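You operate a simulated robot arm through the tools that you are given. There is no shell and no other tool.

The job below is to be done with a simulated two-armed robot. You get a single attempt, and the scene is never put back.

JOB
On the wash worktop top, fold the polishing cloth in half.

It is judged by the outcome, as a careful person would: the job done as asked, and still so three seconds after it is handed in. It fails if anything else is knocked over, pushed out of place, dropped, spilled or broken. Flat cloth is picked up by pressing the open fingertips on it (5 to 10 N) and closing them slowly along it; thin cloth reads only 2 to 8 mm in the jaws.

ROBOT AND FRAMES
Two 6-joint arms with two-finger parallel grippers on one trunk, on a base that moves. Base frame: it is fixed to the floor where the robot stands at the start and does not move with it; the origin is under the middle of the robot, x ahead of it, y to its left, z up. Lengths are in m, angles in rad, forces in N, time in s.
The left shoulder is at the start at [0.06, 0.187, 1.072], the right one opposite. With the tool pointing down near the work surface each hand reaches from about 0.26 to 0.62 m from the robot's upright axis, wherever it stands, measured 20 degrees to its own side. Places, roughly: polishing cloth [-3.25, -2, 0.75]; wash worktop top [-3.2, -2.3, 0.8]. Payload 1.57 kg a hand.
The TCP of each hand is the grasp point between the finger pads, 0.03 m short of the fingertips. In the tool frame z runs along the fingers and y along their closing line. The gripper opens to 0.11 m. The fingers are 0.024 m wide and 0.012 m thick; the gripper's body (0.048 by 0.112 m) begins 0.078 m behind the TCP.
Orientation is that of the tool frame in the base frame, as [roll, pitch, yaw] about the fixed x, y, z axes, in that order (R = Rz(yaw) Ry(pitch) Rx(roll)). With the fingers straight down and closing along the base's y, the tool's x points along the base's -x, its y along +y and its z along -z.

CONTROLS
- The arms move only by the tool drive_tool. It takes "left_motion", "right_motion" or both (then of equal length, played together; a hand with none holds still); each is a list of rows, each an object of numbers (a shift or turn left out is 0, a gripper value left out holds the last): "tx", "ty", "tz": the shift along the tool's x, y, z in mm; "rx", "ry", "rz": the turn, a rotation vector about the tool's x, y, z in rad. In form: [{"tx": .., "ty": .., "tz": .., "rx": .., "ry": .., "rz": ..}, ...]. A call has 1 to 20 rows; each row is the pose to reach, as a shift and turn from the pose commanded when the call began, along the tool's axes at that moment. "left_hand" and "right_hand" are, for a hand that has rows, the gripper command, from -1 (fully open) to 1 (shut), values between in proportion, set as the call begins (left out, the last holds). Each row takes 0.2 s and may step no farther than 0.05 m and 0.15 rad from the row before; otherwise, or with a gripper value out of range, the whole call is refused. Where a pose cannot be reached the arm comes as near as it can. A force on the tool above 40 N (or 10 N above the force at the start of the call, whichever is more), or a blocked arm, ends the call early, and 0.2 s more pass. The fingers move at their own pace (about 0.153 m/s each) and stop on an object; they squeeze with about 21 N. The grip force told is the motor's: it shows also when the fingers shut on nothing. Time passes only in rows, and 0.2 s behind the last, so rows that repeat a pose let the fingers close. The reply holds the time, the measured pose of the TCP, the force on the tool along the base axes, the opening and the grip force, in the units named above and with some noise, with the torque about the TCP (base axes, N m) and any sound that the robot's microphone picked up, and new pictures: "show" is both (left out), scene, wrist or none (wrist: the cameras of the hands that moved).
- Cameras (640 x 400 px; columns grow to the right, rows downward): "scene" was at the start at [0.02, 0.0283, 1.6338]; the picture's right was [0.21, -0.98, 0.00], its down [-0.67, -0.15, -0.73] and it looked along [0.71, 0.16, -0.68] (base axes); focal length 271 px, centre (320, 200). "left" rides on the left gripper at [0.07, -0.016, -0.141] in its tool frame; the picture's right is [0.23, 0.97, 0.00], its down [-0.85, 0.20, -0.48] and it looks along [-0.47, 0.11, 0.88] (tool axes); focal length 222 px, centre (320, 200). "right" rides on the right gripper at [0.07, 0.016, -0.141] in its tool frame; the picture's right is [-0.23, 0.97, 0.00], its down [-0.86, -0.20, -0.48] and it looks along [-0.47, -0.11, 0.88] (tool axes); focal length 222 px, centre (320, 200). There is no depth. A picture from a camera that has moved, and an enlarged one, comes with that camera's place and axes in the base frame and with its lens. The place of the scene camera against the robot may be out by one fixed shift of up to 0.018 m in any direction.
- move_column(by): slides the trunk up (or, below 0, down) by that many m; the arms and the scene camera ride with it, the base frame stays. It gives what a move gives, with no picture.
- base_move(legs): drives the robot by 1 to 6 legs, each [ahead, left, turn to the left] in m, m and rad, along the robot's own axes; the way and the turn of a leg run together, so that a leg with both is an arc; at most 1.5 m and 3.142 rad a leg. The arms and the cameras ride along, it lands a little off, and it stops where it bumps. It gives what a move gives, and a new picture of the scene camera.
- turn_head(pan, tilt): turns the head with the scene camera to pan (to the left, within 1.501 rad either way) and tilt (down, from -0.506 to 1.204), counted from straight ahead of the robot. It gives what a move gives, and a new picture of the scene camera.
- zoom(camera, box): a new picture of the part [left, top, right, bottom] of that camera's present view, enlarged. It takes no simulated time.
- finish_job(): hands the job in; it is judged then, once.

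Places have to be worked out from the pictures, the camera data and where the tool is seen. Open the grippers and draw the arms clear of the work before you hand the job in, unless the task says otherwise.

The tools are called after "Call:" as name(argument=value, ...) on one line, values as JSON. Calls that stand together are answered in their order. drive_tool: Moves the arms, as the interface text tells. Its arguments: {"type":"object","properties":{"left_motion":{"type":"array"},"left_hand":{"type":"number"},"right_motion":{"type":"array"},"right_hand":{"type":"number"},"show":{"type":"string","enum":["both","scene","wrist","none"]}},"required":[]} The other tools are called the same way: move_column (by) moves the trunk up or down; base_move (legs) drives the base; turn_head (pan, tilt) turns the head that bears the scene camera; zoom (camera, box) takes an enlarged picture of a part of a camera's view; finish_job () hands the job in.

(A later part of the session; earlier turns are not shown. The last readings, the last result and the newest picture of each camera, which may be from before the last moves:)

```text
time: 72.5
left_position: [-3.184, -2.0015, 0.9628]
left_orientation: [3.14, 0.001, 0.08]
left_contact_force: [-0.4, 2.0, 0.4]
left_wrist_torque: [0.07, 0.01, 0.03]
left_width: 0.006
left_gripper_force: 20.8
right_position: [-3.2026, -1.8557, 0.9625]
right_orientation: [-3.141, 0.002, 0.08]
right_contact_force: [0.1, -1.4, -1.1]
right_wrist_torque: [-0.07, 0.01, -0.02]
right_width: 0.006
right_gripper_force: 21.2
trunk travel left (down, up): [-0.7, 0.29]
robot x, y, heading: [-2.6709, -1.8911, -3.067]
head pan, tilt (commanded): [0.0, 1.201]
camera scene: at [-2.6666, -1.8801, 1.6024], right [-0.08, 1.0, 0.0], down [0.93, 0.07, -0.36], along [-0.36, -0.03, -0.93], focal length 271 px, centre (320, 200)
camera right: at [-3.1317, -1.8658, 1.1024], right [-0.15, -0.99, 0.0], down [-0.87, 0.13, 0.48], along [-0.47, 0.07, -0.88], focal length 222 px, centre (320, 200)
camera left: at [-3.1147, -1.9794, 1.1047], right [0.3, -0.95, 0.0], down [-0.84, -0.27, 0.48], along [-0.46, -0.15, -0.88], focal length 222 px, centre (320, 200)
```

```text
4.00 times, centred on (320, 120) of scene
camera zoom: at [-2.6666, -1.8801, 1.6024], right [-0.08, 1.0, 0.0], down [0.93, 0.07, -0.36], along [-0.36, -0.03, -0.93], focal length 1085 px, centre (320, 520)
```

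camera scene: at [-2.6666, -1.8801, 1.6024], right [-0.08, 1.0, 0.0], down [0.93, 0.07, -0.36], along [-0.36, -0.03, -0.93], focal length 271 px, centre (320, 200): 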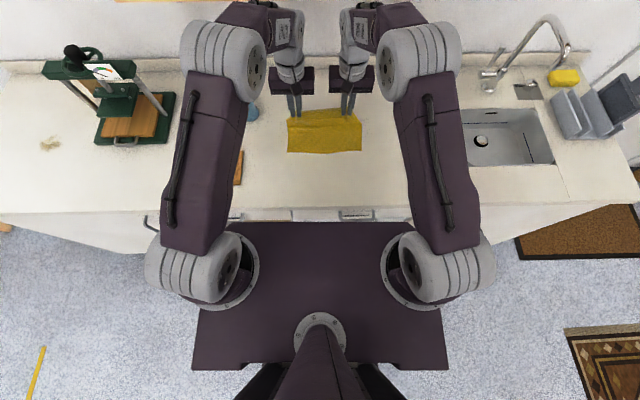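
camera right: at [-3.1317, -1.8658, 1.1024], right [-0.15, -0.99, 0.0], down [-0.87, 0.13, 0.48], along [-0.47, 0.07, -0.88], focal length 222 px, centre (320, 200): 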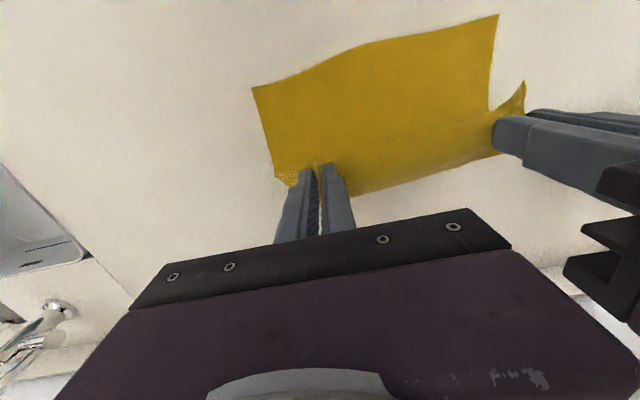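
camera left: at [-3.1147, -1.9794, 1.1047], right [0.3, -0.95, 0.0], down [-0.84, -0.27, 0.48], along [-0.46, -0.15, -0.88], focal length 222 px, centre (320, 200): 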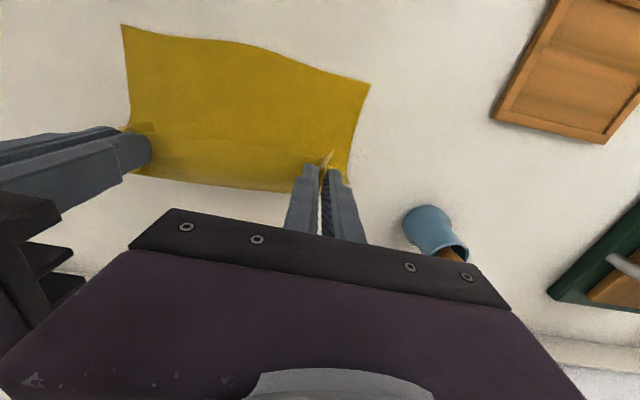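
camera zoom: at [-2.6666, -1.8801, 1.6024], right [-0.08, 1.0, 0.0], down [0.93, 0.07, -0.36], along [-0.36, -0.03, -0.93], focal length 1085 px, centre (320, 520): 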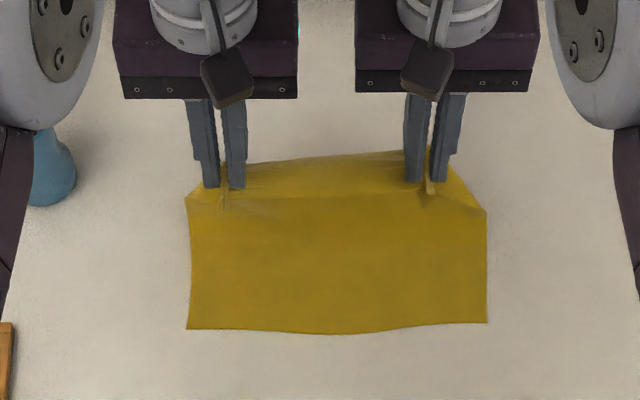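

The far edge is steady, with corners at about (-3.105, -2.028) and (-3.130, -1.798) from both wrist cameras, and the far half is flat. I'll go slightly further forward to set the fold line at half, and then swing the held edge back and down over it.

Call:
drive_tool(left_motion=[{"tx": -11, "tz": 5}, {"tx": -22, "tz": 10}, {"tx": -22, "tz": 10}, {"tx": -10, "tz": 11, "ty": -1}, {"tx": 2, "tz": 14, "ty": -2}, {"tx": 13.5, "tz": 19.5, "ty": -3}, {"tx": 23.6, "tz": 26.6, "ty": -4}, {"tx": 32.4, "tz": 35.4, "ty": -5}, {"tx": 39.5, "tz": 45.5, "ty": -5.6}, {"tx": 39.5, "tz": 45.5, "ty": -5.6}], right_motion=[{"tx": -10, "tz": -1}, {"tx": -20, "tz": -2}, {"tx": -20, "tz": -2}, {"tx": -6, "tz": -1, "ty": -1}, {"tx": 8.4, "tz": 3, "ty": -2}, {"tx": 21.5, "tz": 9, "ty": -3}, {"tx": 33.4, "tz": 17.4, "ty": -4}, {"tx": 43.6, "tz": 27.6, "ty": -5}, {"tx": 51.9, "tz": 39.5, "ty": -5.6}, {"tx": 51.9, "tz": 39.5, "ty": -5.6}], show="both")

Call:
zoom(camera="scene", box=[240, 70, 400, 170])

```text
time: 74.8
left_position: [-3.1446, -1.9943, 0.9178]
left_orientation: [3.14, 0.0, 0.081]
left_contact_force: [-0.1, 6.4, 0.2]
left_wrist_torque: [0.22, 0.0, 0.0]
left_width: 0.0064
left_gripper_force: 21.0
right_position: [-3.1526, -1.8435, 0.9244]
right_orientation: [-3.14, 0.001, 0.079]
right_contact_force: [0.4, -5.8, 0.0]
right_wrist_torque: [-0.18, -0.04, 0.05]
right_width: 0.0062
right_gripper_force: 21.1
trunk travel left (down, up): [-0.7, 0.29]
robot x, y, heading: [-2.6675, -1.8881, -3.063]
head pan, tilt (commanded): [0.0, 1.201]
camera scene: at [-2.6672, -1.8802, 1.6024], right [-0.08, 1.0, 0.0], down [0.93, 0.07, -0.36], along [-0.36, -0.03, -0.93], focal length 271 px, centre (320, 200)
camera right: at [-3.0828, -1.8539, 1.0645], right [-0.15, -0.99, 0.0], down [-0.87, 0.13, 0.48], along [-0.47, 0.07, -0.88], focal length 222 px, centre (320, 200)
camera left: at [-3.0753, -1.9715, 1.0597], right [0.3, -0.95, 0.0], down [-0.84, -0.27, 0.48], along [-0.46, -0.15, -0.88], focal length 222 px, centre (320, 200)
```

scene: 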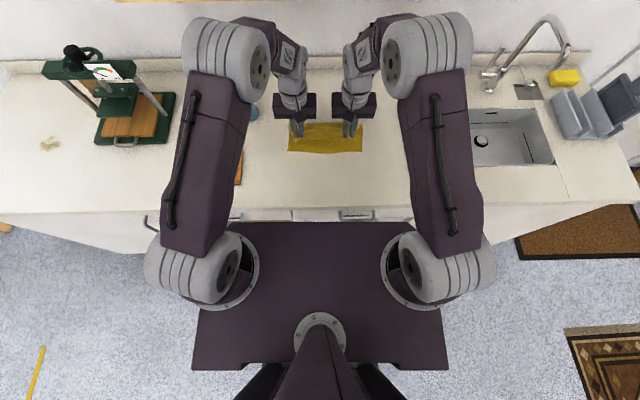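
right: 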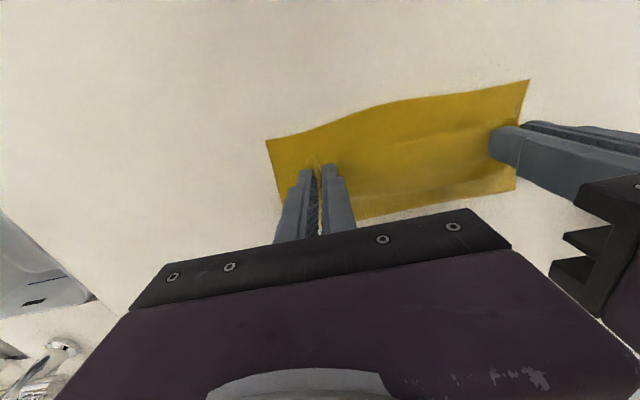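
left: 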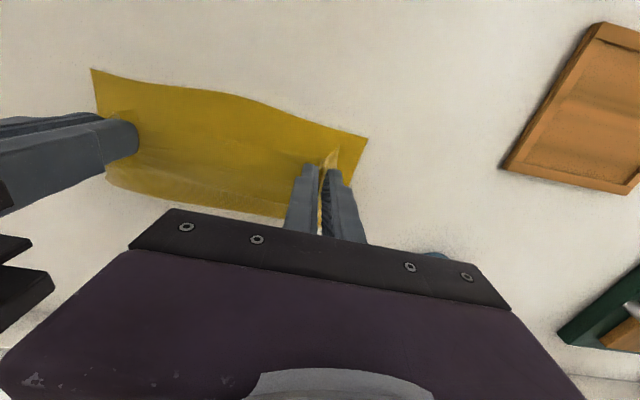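

```text
4.00 times, centred on (320, 120) of scene
camera zoom: at [-2.6672, -1.8802, 1.6024], right [-0.08, 1.0, 0.0], down [0.93, 0.07, -0.36], along [-0.36, -0.03, -0.93], focal length 1085 px, centre (320, 520)
```

zoom: 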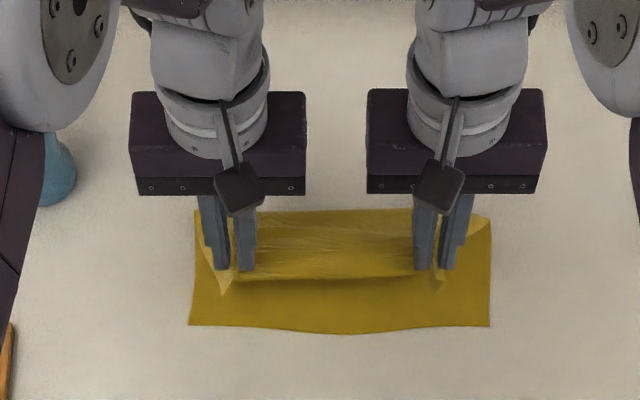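

The held edge is coming down over the far half nicely, and the far edge hasn't moved. There is about 6 N of sideways pull, so I'll bring the hands 2 mm each inward while lowering the rest of the way.

Call:
drive_tool(left_motion=[{"tx": 2.5, "tz": 5, "ty": -1}, {"tx": 5.2, "tz": 11.2, "ty": -2}, {"tx": 7, "tz": 17, "ty": -2}, {"tx": 8.4, "tz": 23.2, "ty": -2}, {"tx": 9.2, "tz": 29.3, "ty": -2}, {"tx": 9.2, "tz": 29.3, "ty": -2}], right_motion=[{"tx": 3, "tz": 6.5, "ty": 1}, {"tx": 6.1, "tz": 13.1, "ty": 2}, {"tx": 8, "tz": 20, "ty": 2}, {"tx": 9.8, "tz": 27.1, "ty": 2}, {"tx": 10.8, "tz": 34.3, "ty": 2}, {"tx": 10.8, "tz": 34.3, "ty": 2}], show="both")

Call:
zoom(camera="scene", box=[260, 100, 380, 175])

```text
time: 76.2
left_position: [-3.1362, -1.9901, 0.8875]
left_orientation: [3.14, 0.002, 0.081]
left_contact_force: [0.0, 0.5, 0.1]
left_wrist_torque: [0.06, -0.03, -0.01]
left_width: 0.0062
left_gripper_force: 20.8
right_position: [-3.1394, -1.8469, 0.8877]
right_orientation: [3.14, -0.001, 0.081]
right_contact_force: [0.0, 0.4, -0.9]
right_wrist_torque: [0.0, 0.0, 0.01]
right_width: 0.0058
right_gripper_force: 21.4
trunk travel left (down, up): [-0.7, 0.29]
robot x, y, heading: [-2.6681, -1.8942, -3.061]
head pan, tilt (commanded): [0.0, 1.201]
camera scene: at [-2.6671, -1.8801, 1.6024], right [-0.08, 1.0, 0.0], down [0.93, 0.07, -0.36], along [-0.36, -0.03, -0.93], focal length 271 px, centre (320, 200)
camera right: at [-3.0697, -1.8571, 1.0293], right [-0.15, -0.99, 0.0], down [-0.87, 0.13, 0.48], along [-0.47, 0.07, -0.88], focal length 222 px, centre (320, 200)
camera left: at [-3.0676, -1.9672, 1.0297], right [0.3, -0.95, 0.0], down [-0.84, -0.27, 0.48], along [-0.46, -0.15, -0.88], focal length 222 px, centre (320, 200)
```

scene: 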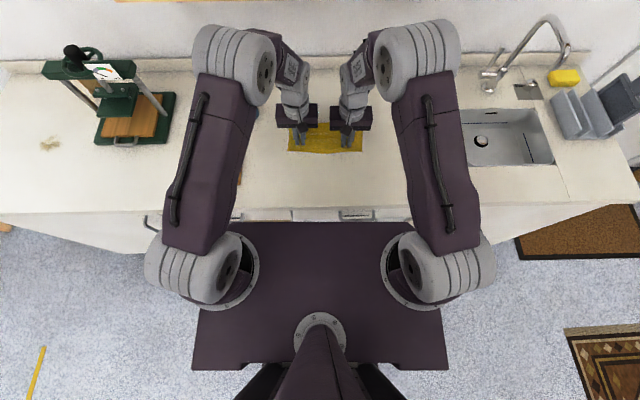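
right: 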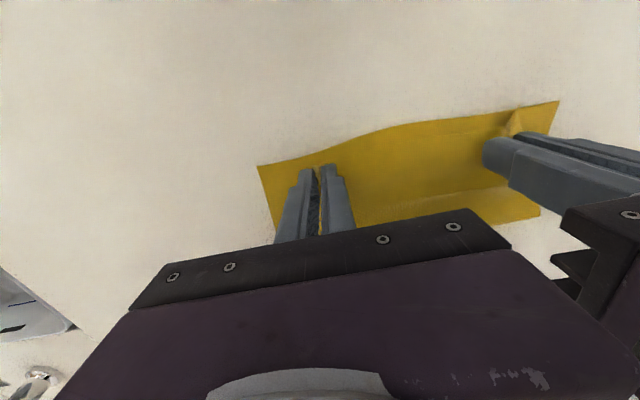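
left: 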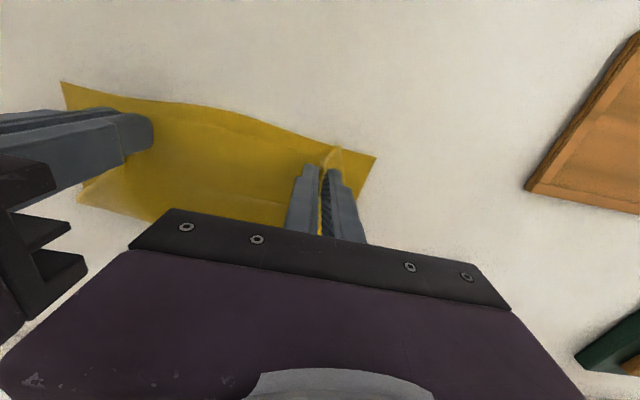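

```text
5.33 times, centred on (320, 138) of scene
camera zoom: at [-2.6671, -1.8801, 1.6024], right [-0.08, 1.0, 0.0], down [0.93, 0.07, -0.36], along [-0.36, -0.03, -0.93], focal length 1446 px, centre (320, 533)
```

zoom: 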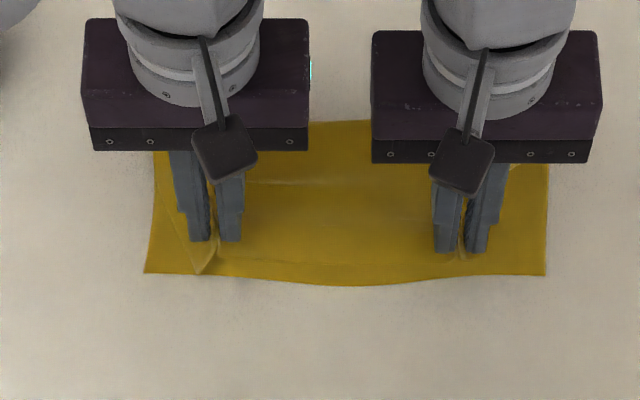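

The hands are just above the lower layer and the held edge lines up with the far edge. I'll zoom the wrist views to see the two edges before pressing and releasing.

Call:
zoom(camera="left", box=[60, 60, 400, 260])

Call:
zoom(camera="right", box=[240, 80, 580, 280])

```text
1.88 times, centred on (230, 160) of left
camera zoom: at [-3.0676, -1.9672, 1.0297], right [0.3, -0.95, 0.0], down [-0.84, -0.27, 0.48], along [-0.46, -0.15, -0.88], focal length 418 px, centre (489, 275)
```

zoom: 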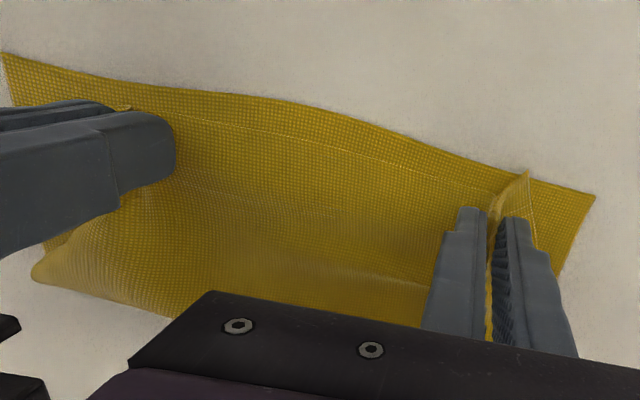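

```text
1.88 times, centred on (410, 180) of right
camera zoom: at [-3.0697, -1.8571, 1.0293], right [-0.15, -0.99, 0.0], down [-0.87, 0.13, 0.48], along [-0.47, 0.07, -0.88], focal length 418 px, centre (151, 238)
```

zoom: 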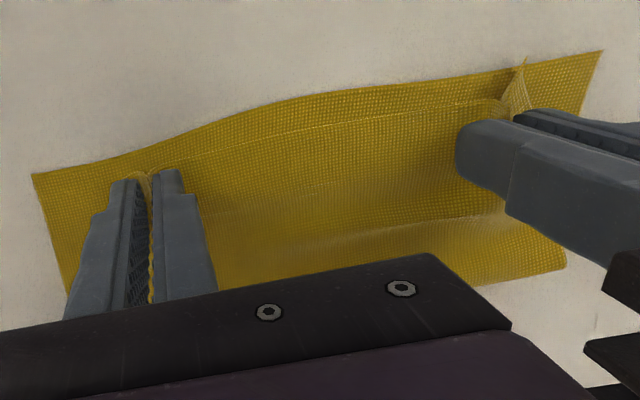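

The top edge is about 5–10 mm short of the far edge, so I'll draw both hands back 6 and 4 mm, then lower to feel contact.

Call:
drive_tool(left_motion=[{"tx": 3}, {"tx": 6}, {"tx": 6, "tz": 1.5}, {"tx": 6, "tz": 3}, {"tx": 6, "tz": 3}, {"tx": 6, "tz": 3}], right_motion=[{"tx": 2}, {"tx": 4}, {"tx": 4, "tz": 1.5}, {"tx": 4, "tz": 3}, {"tx": 4, "tz": 3}, {"tx": 4, "tz": 3}], show="wrist")

```text
time: 77.5
left_position: [-3.1312, -1.9893, 0.8842]
left_orientation: [3.14, 0.0, 0.08]
left_contact_force: [-0.4, -0.2, -0.3]
left_wrist_torque: [0.01, 0.01, -0.01]
left_width: 0.0063
left_gripper_force: 21.2
right_position: [-3.137, -1.8455, 0.8857]
right_orientation: [3.141, -0.001, 0.08]
right_contact_force: [-1.0, 0.0, 0.1]
right_wrist_torque: [-0.06, 0.0, -0.02]
right_width: 0.0058
right_gripper_force: 21.1
trunk travel left (down, up): [-0.7, 0.29]
robot x, y, heading: [-2.6712, -1.8907, -3.059]
head pan, tilt (commanded): [0.0, 1.201]
camera right: at [-3.0664, -1.8567, 1.0261], right [-0.15, -0.99, 0.0], down [-0.87, 0.13, 0.48], along [-0.47, 0.07, -0.88], focal length 222 px, centre (320, 200)
camera left: at [-3.0617, -1.9662, 1.0262], right [0.3, -0.95, 0.0], down [-0.84, -0.27, 0.48], along [-0.46, -0.15, -0.88], focal length 222 px, centre (320, 200)
```

right: 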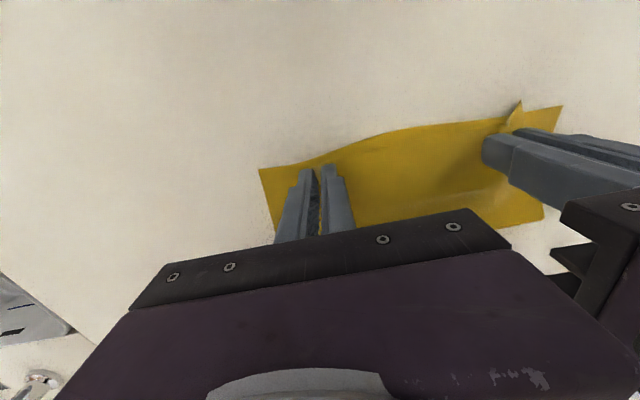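
left: 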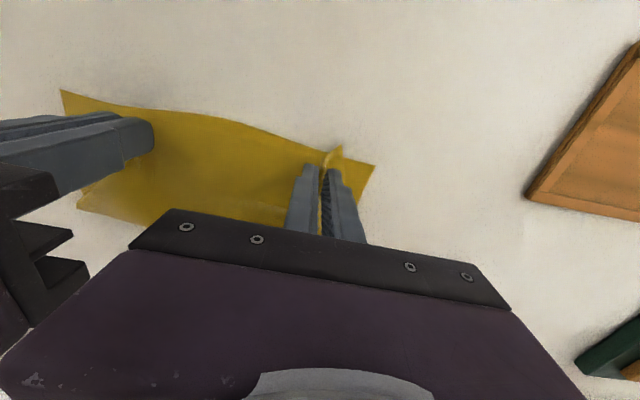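

No contact yet at 0.884–0.885. I'll lower 1.5 mm more with settling.

Call:
drive_tool(left_motion=[{"tz": 0.8}, {"tz": 1.5}, {"tz": 1.5}, {"tz": 1.5}, {"tz": 1.5}], right_motion=[{"tz": 0.8}, {"tz": 1.5}, {"tz": 1.5}, {"tz": 1.5}, {"tz": 1.5}], show="none")

```text
time: 78.8
left_position: [-3.1322, -1.9895, 0.8831]
left_orientation: [3.138, 0.0, 0.079]
left_contact_force: [0.3, 0.4, -0.2]
left_wrist_torque: [0.05, 0.0, -0.03]
left_width: 0.0061
left_gripper_force: 21.1
right_position: [-3.1355, -1.8463, 0.8836]
right_orientation: [3.141, -0.002, 0.081]
right_contact_force: [-0.7, -0.3, 0.5]
right_wrist_torque: [-0.02, -0.01, 0.01]
right_width: 0.0058
right_gripper_force: 20.7
trunk travel left (down, up): [-0.7, 0.29]
robot x, y, heading: [-2.6694, -1.8915, -3.063]
head pan, tilt (commanded): [0.0, 1.201]
```

Still no contact at about 0.883. Another 0.8 mm.

Call:
drive_tool(left_motion=[{"tz": 0.4}, {"tz": 0.8}, {"tz": 0.8}, {"tz": 0.8}, {"tz": 0.8}], right_motion=[{"tz": 0.4}, {"tz": 0.8}, {"tz": 0.8}, {"tz": 0.8}, {"tz": 0.8}], show="none")

```text
time: 80.0
left_position: [-3.1307, -1.9886, 0.882]
left_orientation: [3.139, 0.0, 0.08]
left_contact_force: [-0.3, -0.1, 0.4]
left_wrist_torque: [0.01, 0.0, -0.01]
left_width: 0.0062
left_gripper_force: 20.9
right_position: [-3.1371, -1.8466, 0.8837]
right_orientation: [-3.141, -0.001, 0.081]
right_contact_force: [0.2, -0.1, 0.2]
right_wrist_torque: [-0.05, 0.0, 0.01]
right_width: 0.0055
right_gripper_force: 20.6
trunk travel left (down, up): [-0.7, 0.29]
robot x, y, heading: [-2.6702, -1.8897, -3.065]
head pan, tilt (commanded): [0.0, 1.201]
```

Still free at 0.882. I'll go down another 0.7 mm in fine rows.

Call:
drive_tool(left_motion=[{"tz": 0.3}, {"tz": 0.6}, {"tz": 0.7}, {"tz": 0.7}, {"tz": 0.7}, {"tz": 0.7}], right_motion=[{"tz": 0.3}, {"tz": 0.6}, {"tz": 0.7}, {"tz": 0.7}, {"tz": 0.7}, {"tz": 0.7}], show="none")

```text
time: 81.3
left_position: [-3.1313, -1.9899, 0.8821]
left_orientation: [3.142, 0.003, 0.08]
left_contact_force: [0.2, -0.7, 4.1]
left_wrist_torque: [0.0, -0.04, -0.01]
left_width: 0.0063
left_gripper_force: 21.2
right_position: [-3.1372, -1.847, 0.8831]
right_orientation: [3.14, 0.0, 0.081]
right_contact_force: [0.3, -0.3, 0.1]
right_wrist_torque: [0.02, -0.02, 0.04]
right_width: 0.0056
right_gripper_force: 21.1
trunk travel left (down, up): [-0.7, 0.29]
robot x, y, heading: [-2.6677, -1.8897, -3.066]
head pan, tilt (commanded): [0.0, 1.201]
```

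The left touches at 4 N. I'll lower the right 0.5 mm more.

Call:
drive_tool(right_motion=[{"tz": 0.3}, {"tz": 0.5}, {"tz": 0.5}, {"tz": 0.5}, {"tz": 0.5}], show="none")

```text
time: 82.5
left_position: [-3.1314, -1.99, 0.8822]
left_orientation: [3.139, 0.002, 0.08]
left_contact_force: [1.1, -0.2, 4.9]
left_wrist_torque: [0.01, -0.04, -0.01]
left_width: 0.0062
left_gripper_force: 21.4
right_position: [-3.1368, -1.846, 0.8828]
right_orientation: [-3.141, -0.001, 0.081]
right_contact_force: [-1.0, 0.3, 1.2]
right_wrist_torque: [0.01, -0.02, 0.01]
right_width: 0.0056
right_gripper_force: 21.4
trunk travel left (down, up): [-0.7, 0.29]
robot x, y, heading: [-2.6699, -1.8943, -3.064]
head pan, tilt (commanded): [0.0, 1.201]
```

The right is at 1 N, so I'll add 0.15 mm there. Then I'll open the left fingers in slow steps while pressed, shifting the hand outward a little each step to unroll the ridge.

Call:
drive_tool(left_motion=[{"ty": 1}], right_motion=[{"tz": 0.15}], left_hand=0.82, show="none")

Call:
drive_tool(left_motion=[{"ty": 1.5}], left_hand=0.72, show="none")

Call:
drive_tool(left_motion=[{"ty": 1.5}], left_hand=0.62, show="wrist")

```text
time: 83.0
left_position: [-3.1308, -1.9904, 0.8807]
left_orientation: [3.139, 0.002, 0.079]
left_contact_force: [-0.6, 0.6, 6.1]
left_wrist_torque: [0.04, -0.04, -0.04]
left_width: 0.0098
left_gripper_force: 0.1
right_position: [-3.1372, -1.8463, 0.8834]
right_orientation: [3.14, 0.001, 0.08]
right_contact_force: [-0.3, -0.2, 0.8]
right_wrist_torque: [-0.05, 0.0, 0.02]
right_width: 0.0056
right_gripper_force: 20.8
trunk travel left (down, up): [-0.7, 0.29]
robot x, y, heading: [-2.6699, -1.8913, -3.059]
head pan, tilt (commanded): [0.0, 1.201]
```

```text
time: 83.3
left_position: [-3.1319, -1.9938, 0.8811]
left_orientation: [3.14, 0.001, 0.08]
left_contact_force: [0.2, 1.8, 3.7]
left_wrist_torque: [0.08, -0.02, 0.03]
left_width: 0.0153
left_gripper_force: 0.0
right_position: [-3.1357, -1.8468, 0.8832]
right_orientation: [3.141, 0.0, 0.081]
right_contact_force: [-0.1, -0.5, 1.0]
right_wrist_torque: [-0.04, -0.02, 0.01]
right_width: 0.0054
right_gripper_force: 21.0
trunk travel left (down, up): [-0.7, 0.29]
robot x, y, heading: [-2.6674, -1.8941, -3.06]
head pan, tilt (commanded): [0.0, 1.201]
```

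```text
time: 83.8
left_position: [-3.1304, -1.9943, 0.8818]
left_orientation: [3.14, -0.001, 0.08]
left_contact_force: [-0.8, 0.8, 1.8]
left_wrist_torque: [0.01, -0.01, 0.02]
left_width: 0.0206
left_gripper_force: 0.0
right_position: [-3.1359, -1.8459, 0.8824]
right_orientation: [-3.14, -0.001, 0.079]
right_contact_force: [0.1, 0.0, 1.2]
right_wrist_torque: [-0.01, 0.0, -0.02]
right_width: 0.0054
right_gripper_force: 21.5
trunk travel left (down, up): [-0.7, 0.29]
robot x, y, heading: [-2.6699, -1.8915, -3.065]
head pan, tilt (commanded): [0.0, 1.201]
camera left: at [-3.0612, -1.9717, 1.024], right [0.3, -0.95, 0.0], down [-0.84, -0.27, 0.48], along [-0.46, -0.15, -0.88], focal length 222 px, centre (320, 200)
```

left: 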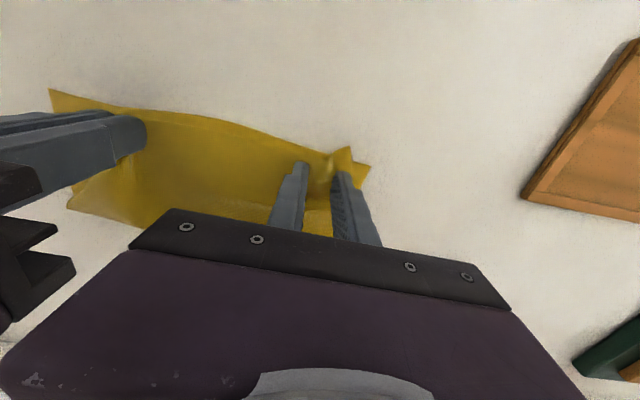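

Call:
zoom(camera="left", box=[220, 110, 460, 260])

```text
2.67 times, centred on (340, 185) of left
camera zoom: at [-3.0612, -1.9717, 1.024], right [0.3, -0.95, 0.0], down [-0.84, -0.27, 0.48], along [-0.46, -0.15, -0.88], focal length 592 px, centre (267, 240)
```

zoom: 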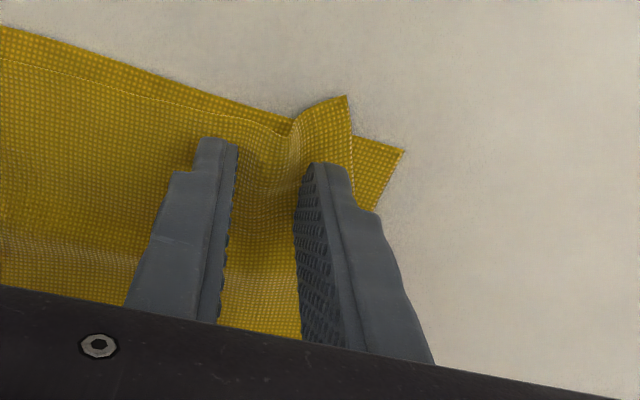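

The ridge is unrolling and the top-left corner still needs about 15 mm outward. I'll keep opening with a slightly firmer press and outward shift.

Call:
drive_tool(left_motion=[{"ty": 2, "tz": 0.15}], left_hand=0.5, show="none")

Call:
drive_tool(left_motion=[{"ty": 2}], left_hand=0.4, show="none")

Call:
drive_tool(left_motion=[{"ty": 2}], left_hand=0.3, show="none")

Call:
zoom(camera="left", box=[180, 90, 460, 265])

```text
time: 84.2
left_position: [-3.1312, -1.9955, 0.882]
left_orientation: [3.14, 0.002, 0.079]
left_contact_force: [0.0, 1.8, 5.7]
left_wrist_torque: [0.05, -0.01, -0.02]
left_width: 0.0266
left_gripper_force: 0.0
right_position: [-3.1374, -1.846, 0.883]
right_orientation: [-3.141, 0.0, 0.081]
right_contact_force: [-0.2, 0.0, 1.3]
right_wrist_torque: [0.0, 0.02, 0.02]
right_width: 0.0055
right_gripper_force: 20.5
trunk travel left (down, up): [-0.7, 0.29]
robot x, y, heading: [-2.6733, -1.8914, -3.065]
head pan, tilt (commanded): [0.0, 1.201]
```

```text
time: 84.5
left_position: [-3.13, -1.9976, 0.8813]
left_orientation: [3.14, 0.003, 0.081]
left_contact_force: [0.1, 3.0, 9.8]
left_wrist_torque: [0.06, -0.02, 0.02]
left_width: 0.0303
left_gripper_force: 0.1
right_position: [-3.1353, -1.8457, 0.8834]
right_orientation: [-3.141, -0.001, 0.082]
right_contact_force: [0.7, -0.8, 1.0]
right_wrist_torque: [0.02, 0.02, -0.01]
right_width: 0.0058
right_gripper_force: 20.4
trunk travel left (down, up): [-0.7, 0.29]
robot x, y, heading: [-2.6682, -1.8892, -3.065]
head pan, tilt (commanded): [0.0, 1.201]
```

```text
time: 85.0
left_position: [-3.1296, -2.0006, 0.8818]
left_orientation: [3.14, 0.002, 0.079]
left_contact_force: [-0.7, 2.8, 8.7]
left_wrist_torque: [0.02, -0.01, -0.02]
left_width: 0.0346
left_gripper_force: 0.1
right_position: [-3.1361, -1.8458, 0.8828]
right_orientation: [-3.141, 0.0, 0.08]
right_contact_force: [0.3, -0.1, 0.9]
right_wrist_torque: [-0.03, -0.02, -0.01]
right_width: 0.0055
right_gripper_force: 21.1
trunk travel left (down, up): [-0.7, 0.29]
robot x, y, heading: [-2.67, -1.8914, -3.058]
head pan, tilt (commanded): [0.0, 1.201]
```

```text
2.29 times, centred on (320, 178) of left
camera zoom: at [-3.0602, -1.9776, 1.0237], right [0.3, -0.95, 0.0], down [-0.84, -0.27, 0.48], along [-0.46, -0.15, -0.88], focal length 508 px, centre (320, 251)
```

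zoom: 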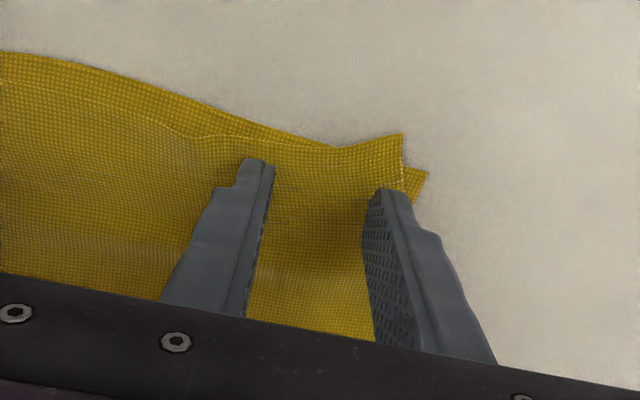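

The ridge is nearly flat, and the top-left corner is within about 8 mm of the far corner, slightly past it toward me. I'll nudge it outward 4 mm and forward 4 mm while pressed.

Call:
drive_tool(left_motion=[{"ty": 2, "tx": -2}, {"ty": 4, "tx": -4}, {"ty": 5, "tx": -4}], left_hand=0.22, show="none")

Call:
zoom(camera="left", box=[180, 90, 460, 265])

```text
time: 85.8
left_position: [-3.1333, -2.0051, 0.8824]
left_orientation: [3.138, 0.002, 0.081]
left_contact_force: [-0.1, 3.5, 8.3]
left_wrist_torque: [0.04, -0.03, -0.01]
left_width: 0.0405
left_gripper_force: 0.1
right_position: [-3.1356, -1.8448, 0.8833]
right_orientation: [3.141, -0.001, 0.08]
right_contact_force: [-0.1, -1.4, 1.3]
right_wrist_torque: [-0.05, -0.05, 0.02]
right_width: 0.0059
right_gripper_force: 20.6
trunk travel left (down, up): [-0.7, 0.29]
robot x, y, heading: [-2.6728, -1.8888, -3.065]
head pan, tilt (commanded): [0.0, 1.201]
```

```text
2.29 times, centred on (320, 178) of left
camera zoom: at [-3.0635, -1.9825, 1.0236], right [0.3, -0.95, 0.0], down [-0.84, -0.27, 0.48], along [-0.46, -0.15, -0.88], focal length 508 px, centre (320, 251)
```

zoom: 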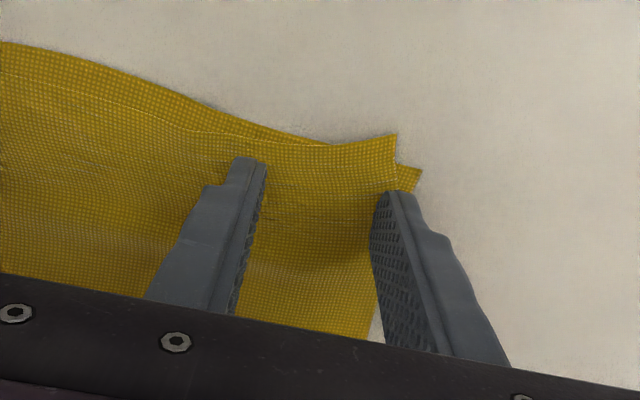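

The left corner is laid out well. Keeping the left pressed as a pin, I'll do the same on the right: press slightly more, open slowly, and shift outward.

Call:
drive_tool(right_motion=[{"tz": 0.3}, {"tz": 0.3}, {"tz": 0.3}], show="none")

Call:
drive_tool(right_motion=[{"ty": -1}], right_hand=0.82, show="none")

Call:
drive_tool(right_motion=[{"ty": -1.5}], right_hand=0.72, show="none")

Call:
drive_tool(right_motion=[{"ty": -1.5}], right_hand=0.62, show="none")

Call:
zoom(camera="right", box=[200, 90, 480, 265])

```text
time: 86.5
left_position: [-3.1326, -2.0047, 0.8828]
left_orientation: [3.14, 0.001, 0.08]
left_contact_force: [-0.6, 2.7, 7.7]
left_wrist_torque: [0.05, -0.03, -0.01]
left_width: 0.0406
left_gripper_force: 0.1
right_position: [-3.1357, -1.8458, 0.8831]
right_orientation: [3.142, 0.0, 0.08]
right_contact_force: [0.3, -1.4, 1.8]
right_wrist_torque: [-0.04, 0.0, 0.01]
right_width: 0.0058
right_gripper_force: 20.8
trunk travel left (down, up): [-0.7, 0.29]
robot x, y, heading: [-2.6666, -1.8943, -3.063]
head pan, tilt (commanded): [0.0, 1.201]
```

```text
time: 87.0
left_position: [-3.1331, -2.0059, 0.8824]
left_orientation: [3.14, 0.001, 0.082]
left_contact_force: [-0.1, 2.0, 8.3]
left_wrist_torque: [0.07, -0.04, -0.03]
left_width: 0.0405
left_gripper_force: 0.0
right_position: [-3.136, -1.8447, 0.8821]
right_orientation: [-3.141, 0.0, 0.08]
right_contact_force: [-0.5, -0.9, 0.4]
right_wrist_torque: [-0.01, -0.01, 0.02]
right_width: 0.0101
right_gripper_force: 0.3
trunk travel left (down, up): [-0.7, 0.29]
robot x, y, heading: [-2.671, -1.8901, -3.069]
head pan, tilt (commanded): [0.0, 1.201]
```

```text
time: 87.3
left_position: [-3.1329, -2.0055, 0.8808]
left_orientation: [3.139, 0.001, 0.08]
left_contact_force: [-0.9, 2.0, 9.3]
left_wrist_torque: [0.07, -0.01, 0.03]
left_width: 0.0407
left_gripper_force: 0.0
right_position: [-3.1347, -1.8438, 0.8826]
right_orientation: [3.141, 0.0, 0.08]
right_contact_force: [-0.3, -0.6, -0.2]
right_wrist_torque: [-0.02, 0.02, 0.03]
right_width: 0.0153
right_gripper_force: 0.1
trunk travel left (down, up): [-0.7, 0.29]
robot x, y, heading: [-2.6726, -1.8894, -3.064]
head pan, tilt (commanded): [0.0, 1.201]
```

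```text
time: 87.8
left_position: [-3.133, -2.0058, 0.8822]
left_orientation: [3.141, 0.001, 0.081]
left_contact_force: [-0.3, 2.0, 8.8]
left_wrist_torque: [0.01, -0.03, 0.01]
left_width: 0.0405
left_gripper_force: 0.0
right_position: [-3.137, -1.8413, 0.8828]
right_orientation: [-3.141, 0.0, 0.079]
right_contact_force: [0.6, -0.2, 0.6]
right_wrist_torque: [0.02, 0.02, 0.0]
right_width: 0.0208
right_gripper_force: 0.0
trunk travel left (down, up): [-0.7, 0.29]
robot x, y, heading: [-2.6711, -1.891, -3.065]
head pan, tilt (commanded): [0.0, 1.201]
```

```text
2.29 times, centred on (340, 178) of right
camera zoom: at [-3.066, -1.852, 1.0235], right [-0.15, -0.99, 0.0], down [-0.87, 0.13, 0.48], along [-0.47, 0.07, -0.88], focal length 508 px, centre (274, 251)
```

zoom: 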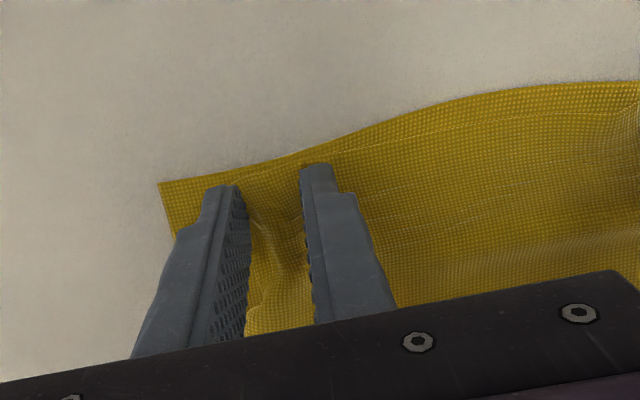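

The right is barely pressing, at 0.5 N, so I'll lower it for contact before spreading further.

Call:
drive_tool(right_motion=[{"tz": 0.4}, {"tz": 0.7}, {"tz": 0.7}, {"tz": 0.7}], show="none")

```text
time: 88.8
left_position: [-3.1332, -2.0056, 0.8812]
left_orientation: [3.14, 0.001, 0.079]
left_contact_force: [-1.6, 2.0, 8.6]
left_wrist_torque: [0.05, -0.04, 0.0]
left_width: 0.0402
left_gripper_force: 0.0
right_position: [-3.1364, -1.8409, 0.8822]
right_orientation: [-3.14, 0.0, 0.079]
right_contact_force: [-1.0, 0.3, 1.0]
right_wrist_torque: [0.05, 0.01, -0.01]
right_width: 0.021
right_gripper_force: 0.2
trunk travel left (down, up): [-0.7, 0.29]
robot x, y, heading: [-2.6689, -1.8893, -3.067]
head pan, tilt (commanded): [0.0, 1.201]
```

Call:
drive_tool(right_motion=[{"tz": 0.4}, {"tz": 0.7}, {"tz": 0.7}, {"tz": 0.7}], show="none")

```text
time: 89.8
left_position: [-3.1323, -2.0054, 0.8811]
left_orientation: [3.139, 0.001, 0.08]
left_contact_force: [-0.2, -0.1, 3.5]
left_wrist_torque: [0.0, 0.01, -0.01]
left_width: 0.041
left_gripper_force: 0.1
right_position: [-3.1363, -1.8423, 0.8814]
right_orientation: [-3.141, 0.001, 0.08]
right_contact_force: [-1.7, 1.0, 15.4]
right_wrist_torque: [0.24, 0.04, 0.03]
right_width: 0.0213
right_gripper_force: 0.3
trunk travel left (down, up): [-0.7, 0.29]
robot x, y, heading: [-2.6698, -1.8925, -3.062]
head pan, tilt (commanded): [0.0, 1.201]
```

The right reads 15 N now, so I'll ease it up 0.25 mm and continue opening with outward shifts.

Call:
drive_tool(right_motion=[{"tz": -0.2, "ty": -2}], right_hand=0.52, show="none")

Call:
drive_tool(right_motion=[{"ty": -2}], right_hand=0.42, show="none")

Call:
drive_tool(right_motion=[{"ty": -2}], right_hand=0.32, show="none")

Call:
zoom(camera="right", box=[200, 90, 480, 265])

```text
time: 90.2
left_position: [-3.1321, -2.0056, 0.882]
left_orientation: [3.14, 0.002, 0.081]
left_contact_force: [-0.8, 0.7, 3.3]
left_wrist_torque: [0.02, 0.0, 0.0]
left_width: 0.0416
left_gripper_force: 0.1
right_position: [-3.1363, -1.8408, 0.8822]
right_orientation: [-3.139, 0.001, 0.079]
right_contact_force: [-0.7, -4.4, 13.4]
right_wrist_torque: [0.04, 0.04, 0.04]
right_width: 0.0227
right_gripper_force: 0.0
trunk travel left (down, up): [-0.7, 0.29]
robot x, y, heading: [-2.6722, -1.8923, -3.063]
head pan, tilt (commanded): [0.0, 1.201]
```

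```text
time: 90.5
left_position: [-3.1329, -2.0059, 0.8817]
left_orientation: [3.14, 0.001, 0.081]
left_contact_force: [0.3, 1.2, 2.2]
left_wrist_torque: [0.07, -0.01, -0.02]
left_width: 0.0419
left_gripper_force: 0.0
right_position: [-3.1355, -1.8399, 0.8816]
right_orientation: [-3.141, 0.003, 0.08]
right_contact_force: [0.7, -4.3, 13.4]
right_wrist_torque: [0.01, 0.04, 0.0]
right_width: 0.0264
right_gripper_force: 0.0
trunk travel left (down, up): [-0.7, 0.29]
robot x, y, heading: [-2.6682, -1.8916, -3.063]
head pan, tilt (commanded): [0.0, 1.201]
```

```text
time: 91.0
left_position: [-3.133, -2.0051, 0.882]
left_orientation: [3.14, 0.002, 0.079]
left_contact_force: [0.9, 1.5, 4.0]
left_wrist_torque: [0.07, -0.04, 0.01]
left_width: 0.0424
left_gripper_force: 0.1
right_position: [-3.1348, -1.8361, 0.8812]
right_orientation: [3.141, 0.001, 0.081]
right_contact_force: [-0.4, -3.5, 7.3]
right_wrist_torque: [0.02, 0.03, 0.03]
right_width: 0.033
right_gripper_force: 0.1
trunk travel left (down, up): [-0.7, 0.29]
robot x, y, heading: [-2.6726, -1.8897, -3.059]
head pan, tilt (commanded): [0.0, 1.201]
```

```text
2.29 times, centred on (340, 178) of right
camera zoom: at [-3.0651, -1.8471, 1.0224], right [-0.15, -0.99, 0.0], down [-0.87, 0.13, 0.48], along [-0.47, 0.07, -0.88], focal length 508 px, centre (274, 251)
```

zoom: 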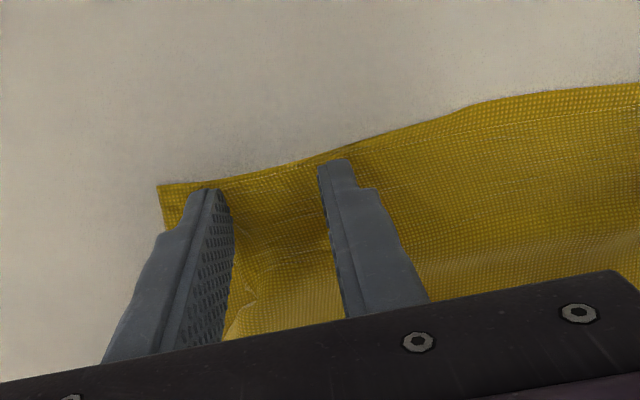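

The right ridge has flattened too. I'll spread it a bit more outward, then lift both hands clear and look at the whole cloth.

Call:
drive_tool(right_motion=[{"ty": -2}, {"ty": -4}, {"ty": -5}], right_hand=0.22, show="none")

Call:
drive_tool(left_motion=[{"tz": -3}, {"tz": -10}, {"tz": -25}, {"tz": -50}, {"tz": -85}, {"tz": -120}, {"tz": -120}], right_motion=[{"tz": -3}, {"tz": -10}, {"tz": -25}, {"tz": -50}, {"tz": -85}, {"tz": -120}, {"tz": -120}], show="both")

Call:
zoom(camera="scene", box=[260, 100, 380, 175])

```text
time: 91.8
left_position: [-3.1326, -2.0057, 0.8815]
left_orientation: [3.139, 0.002, 0.081]
left_contact_force: [0.3, 3.0, 6.1]
left_wrist_torque: [0.08, -0.06, -0.01]
left_width: 0.0425
left_gripper_force: 0.1
right_position: [-3.1363, -1.8314, 0.8817]
right_orientation: [3.141, 0.0, 0.08]
right_contact_force: [0.6, -3.1, 4.8]
right_wrist_torque: [-0.07, -0.02, 0.02]
right_width: 0.0424
right_gripper_force: 0.1
trunk travel left (down, up): [-0.7, 0.29]
robot x, y, heading: [-2.6731, -1.89, -3.064]
head pan, tilt (commanded): [0.0, 1.201]
```

```text
time: 93.3
left_position: [-3.133, -2.0056, 1.0016]
left_orientation: [3.14, 0.002, 0.08]
left_contact_force: [-0.2, -0.3, -0.3]
left_wrist_torque: [0.03, -0.01, 0.01]
left_width: 0.0428
left_gripper_force: 0.1
right_position: [-3.138, -1.8314, 1.0021]
right_orientation: [3.141, 0.002, 0.081]
right_contact_force: [0.3, -0.8, 0.4]
right_wrist_torque: [0.02, 0.0, 0.0]
right_width: 0.0429
right_gripper_force: 0.1
trunk travel left (down, up): [-0.7, 0.29]
robot x, y, heading: [-2.6704, -1.8942, -3.062]
head pan, tilt (commanded): [0.0, 1.201]
camera scene: at [-2.6683, -1.8803, 1.6024], right [-0.08, 1.0, 0.0], down [0.93, 0.07, -0.36], along [-0.36, -0.03, -0.93], focal length 271 px, centre (320, 200)
camera right: at [-3.068, -1.8413, 1.1423], right [-0.15, -0.99, 0.0], down [-0.87, 0.13, 0.48], along [-0.47, 0.07, -0.88], focal length 222 px, centre (320, 200)
camera left: at [-3.0636, -1.9831, 1.1437], right [0.3, -0.95, 0.0], down [-0.84, -0.27, 0.48], along [-0.46, -0.15, -0.88], focal length 222 px, centre (320, 200)
```

scene: 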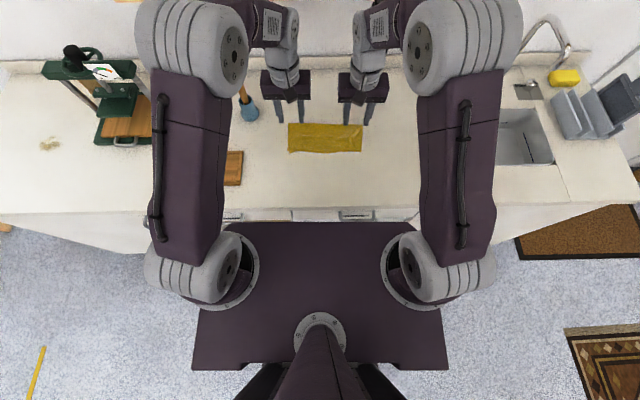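
right: 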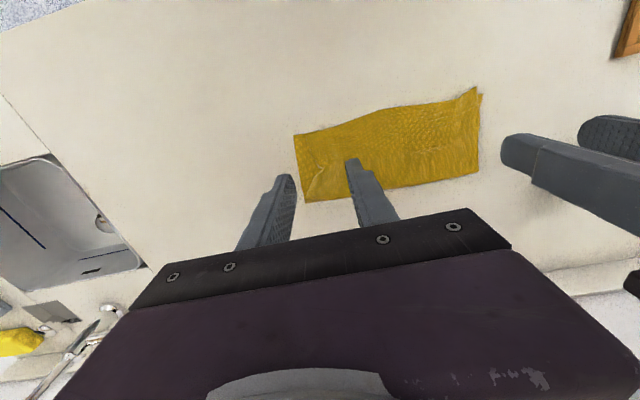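
left: 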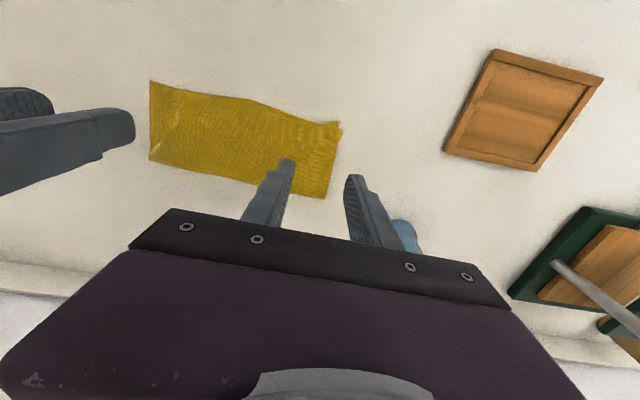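

```text
5.33 times, centred on (320, 138) of scene
camera zoom: at [-2.6683, -1.8803, 1.6024], right [-0.08, 1.0, 0.0], down [0.93, 0.07, -0.36], along [-0.36, -0.03, -0.93], focal length 1446 px, centre (320, 533)
```

zoom: 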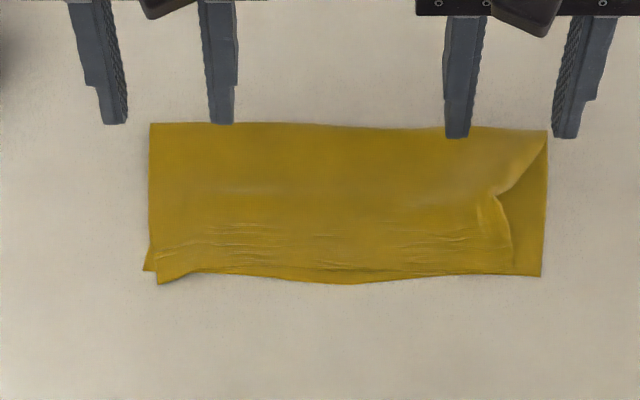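

The cloth is folded in half, with the edges matching along the front. Only the right side of the top layer is pulled in about 15 mm with a small tuck, so I'll look closer at it.

Call:
zoom(camera="scene", box=[336, 115, 376, 158])

Call:
zoom(camera="right", box=[270, 70, 510, 220])

Call:
zoom(camera="left", box=[120, 60, 370, 215])

```text
9.30 times, centred on (356, 136) of scene
camera zoom: at [-2.6683, -1.8803, 1.6024], right [-0.08, 1.0, 0.0], down [0.93, 0.07, -0.36], along [-0.36, -0.03, -0.93], focal length 2523 px, centre (-15, 791)
```

zoom: 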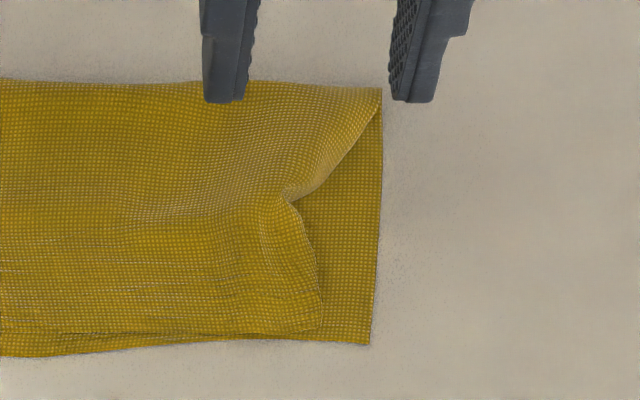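

```text
2.67 times, centred on (390, 145) of right
camera zoom: at [-3.068, -1.8413, 1.1423], right [-0.15, -0.99, 0.0], down [-0.87, 0.13, 0.48], along [-0.47, 0.07, -0.88], focal length 592 px, centre (133, 347)
```

zoom: 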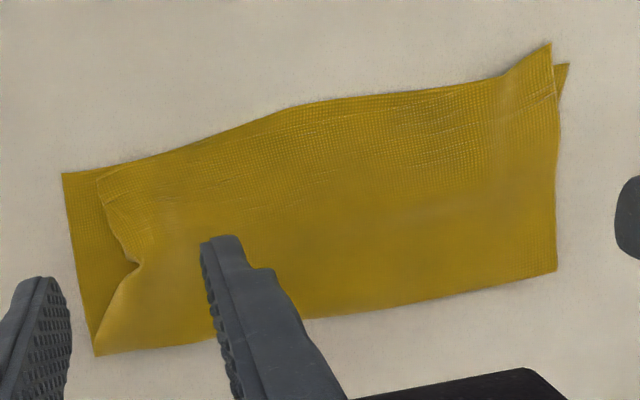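

```text
2.56 times, centred on (245, 138) of left
camera zoom: at [-3.0636, -1.9831, 1.1437], right [0.3, -0.95, 0.0], down [-0.84, -0.27, 0.48], along [-0.46, -0.15, -0.88], focal length 569 px, centre (512, 360)
```

zoom: 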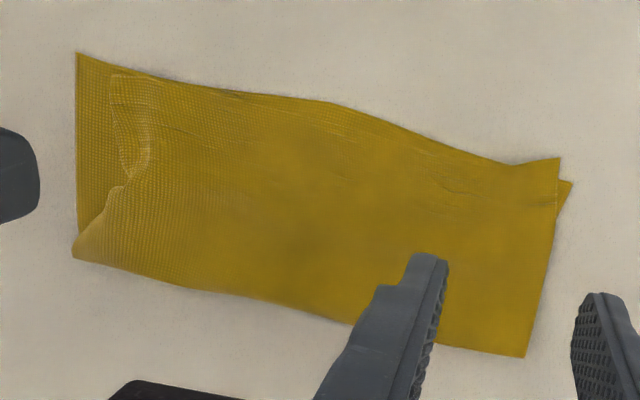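

The fold itself is good, and the left corner and both long edges agree within a few mm. To tidy the right side, I'll close the right fingers, press lightly on the top layer near its right corner, and draw it about 17 mm outward. First I lower to just above it.

Call:
drive_tool(right_motion=[{"tx": -7, "ty": 2, "tz": 0}, {"tx": -14, "ty": 4, "tz": 20}, {"tx": -14, "ty": 4, "tz": 50}, {"tx": -14, "ty": 4, "tz": 80}, {"tx": -14, "ty": 4, "tz": 100}, {"tx": -14, "ty": 4, "tz": 112}, {"tx": -14, "ty": 4, "tz": 112}], right_hand=1.0, show="wrist")

Call:
zoom(camera="right", box=[200, 90, 480, 265])

```text
time: 95.0
left_position: [-3.1325, -2.0057, 1.0016]
left_orientation: [3.139, 0.0, 0.08]
left_contact_force: [-0.1, -0.5, -0.5]
left_wrist_torque: [-0.01, 0.03, 0.05]
left_width: 0.0429
left_gripper_force: 0.1
right_position: [-3.1497, -1.8373, 0.8881]
right_orientation: [-3.141, -0.001, 0.079]
right_contact_force: [0.6, -0.5, 0.3]
right_wrist_torque: [0.03, 0.02, -0.05]
right_width: 0.0
right_gripper_force: 20.5
trunk travel left (down, up): [-0.7, 0.29]
robot x, y, heading: [-2.6702, -1.889, -3.065]
head pan, tilt (commanded): [0.0, 1.201]
camera right: at [-3.0801, -1.8471, 1.0289], right [-0.15, -0.99, 0.0], down [-0.87, 0.13, 0.48], along [-0.47, 0.07, -0.88], focal length 222 px, centre (320, 200)
```

right: 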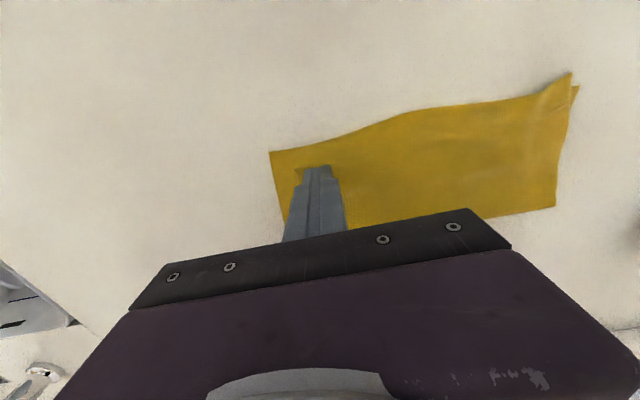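

```text
2.29 times, centred on (340, 178) of right
camera zoom: at [-3.0801, -1.8471, 1.0289], right [-0.15, -0.99, 0.0], down [-0.87, 0.13, 0.48], along [-0.47, 0.07, -0.88], focal length 508 px, centre (274, 251)
```

zoom: 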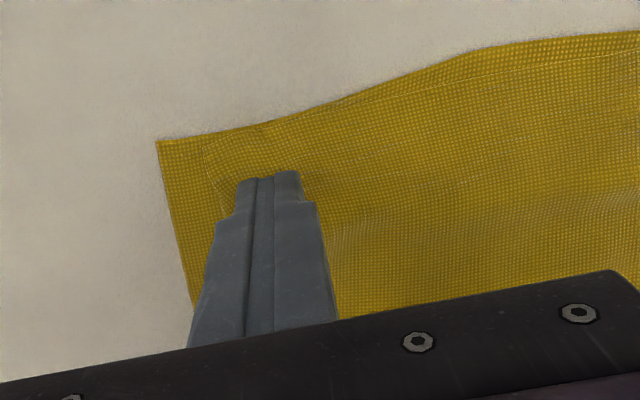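

The closed fingertips are just inside the top layer's right edge. I'll lower to contact in fine steps.

Call:
drive_tool(right_motion=[{"tz": 2}, {"tz": 4}, {"tz": 4.6}, {"tz": 4.6}, {"tz": 4.6}], show="none")

Call:
drive_tool(right_motion=[{"tz": 0.5}, {"tz": 0.9}, {"tz": 0.9}, {"tz": 0.9}], show="none")

```text
time: 96.2
left_position: [-3.1316, -2.0059, 1.002]
left_orientation: [3.14, 0.0, 0.08]
left_contact_force: [0.5, -0.5, -1.0]
left_wrist_torque: [-0.01, 0.01, 0.01]
left_width: 0.0429
left_gripper_force: 0.1
right_position: [-3.1522, -1.837, 0.8836]
right_orientation: [-3.141, 0.0, 0.081]
right_contact_force: [0.0, 0.8, 0.8]
right_wrist_torque: [0.02, 0.03, 0.02]
right_width: 0.0
right_gripper_force: 21.4
trunk travel left (down, up): [-0.7, 0.29]
robot x, y, heading: [-2.6717, -1.8885, -3.067]
head pan, tilt (commanded): [0.0, 1.201]
```

```text
time: 97.2
left_position: [-3.1318, -2.0058, 1.0016]
left_orientation: [3.14, -0.001, 0.079]
left_contact_force: [-0.1, -0.3, -0.4]
left_wrist_torque: [0.02, 0.02, -0.02]
left_width: 0.043
left_gripper_force: 0.1
right_position: [-3.1519, -1.837, 0.8831]
right_orientation: [-3.141, 0.001, 0.081]
right_contact_force: [0.7, 0.4, 0.6]
right_wrist_torque: [-0.01, 0.03, 0.0]
right_width: 0.0
right_gripper_force: 21.2
trunk travel left (down, up): [-0.7, 0.29]
robot x, y, heading: [-2.6756, -1.889, -3.061]
head pan, tilt (commanded): [0.0, 1.201]
```

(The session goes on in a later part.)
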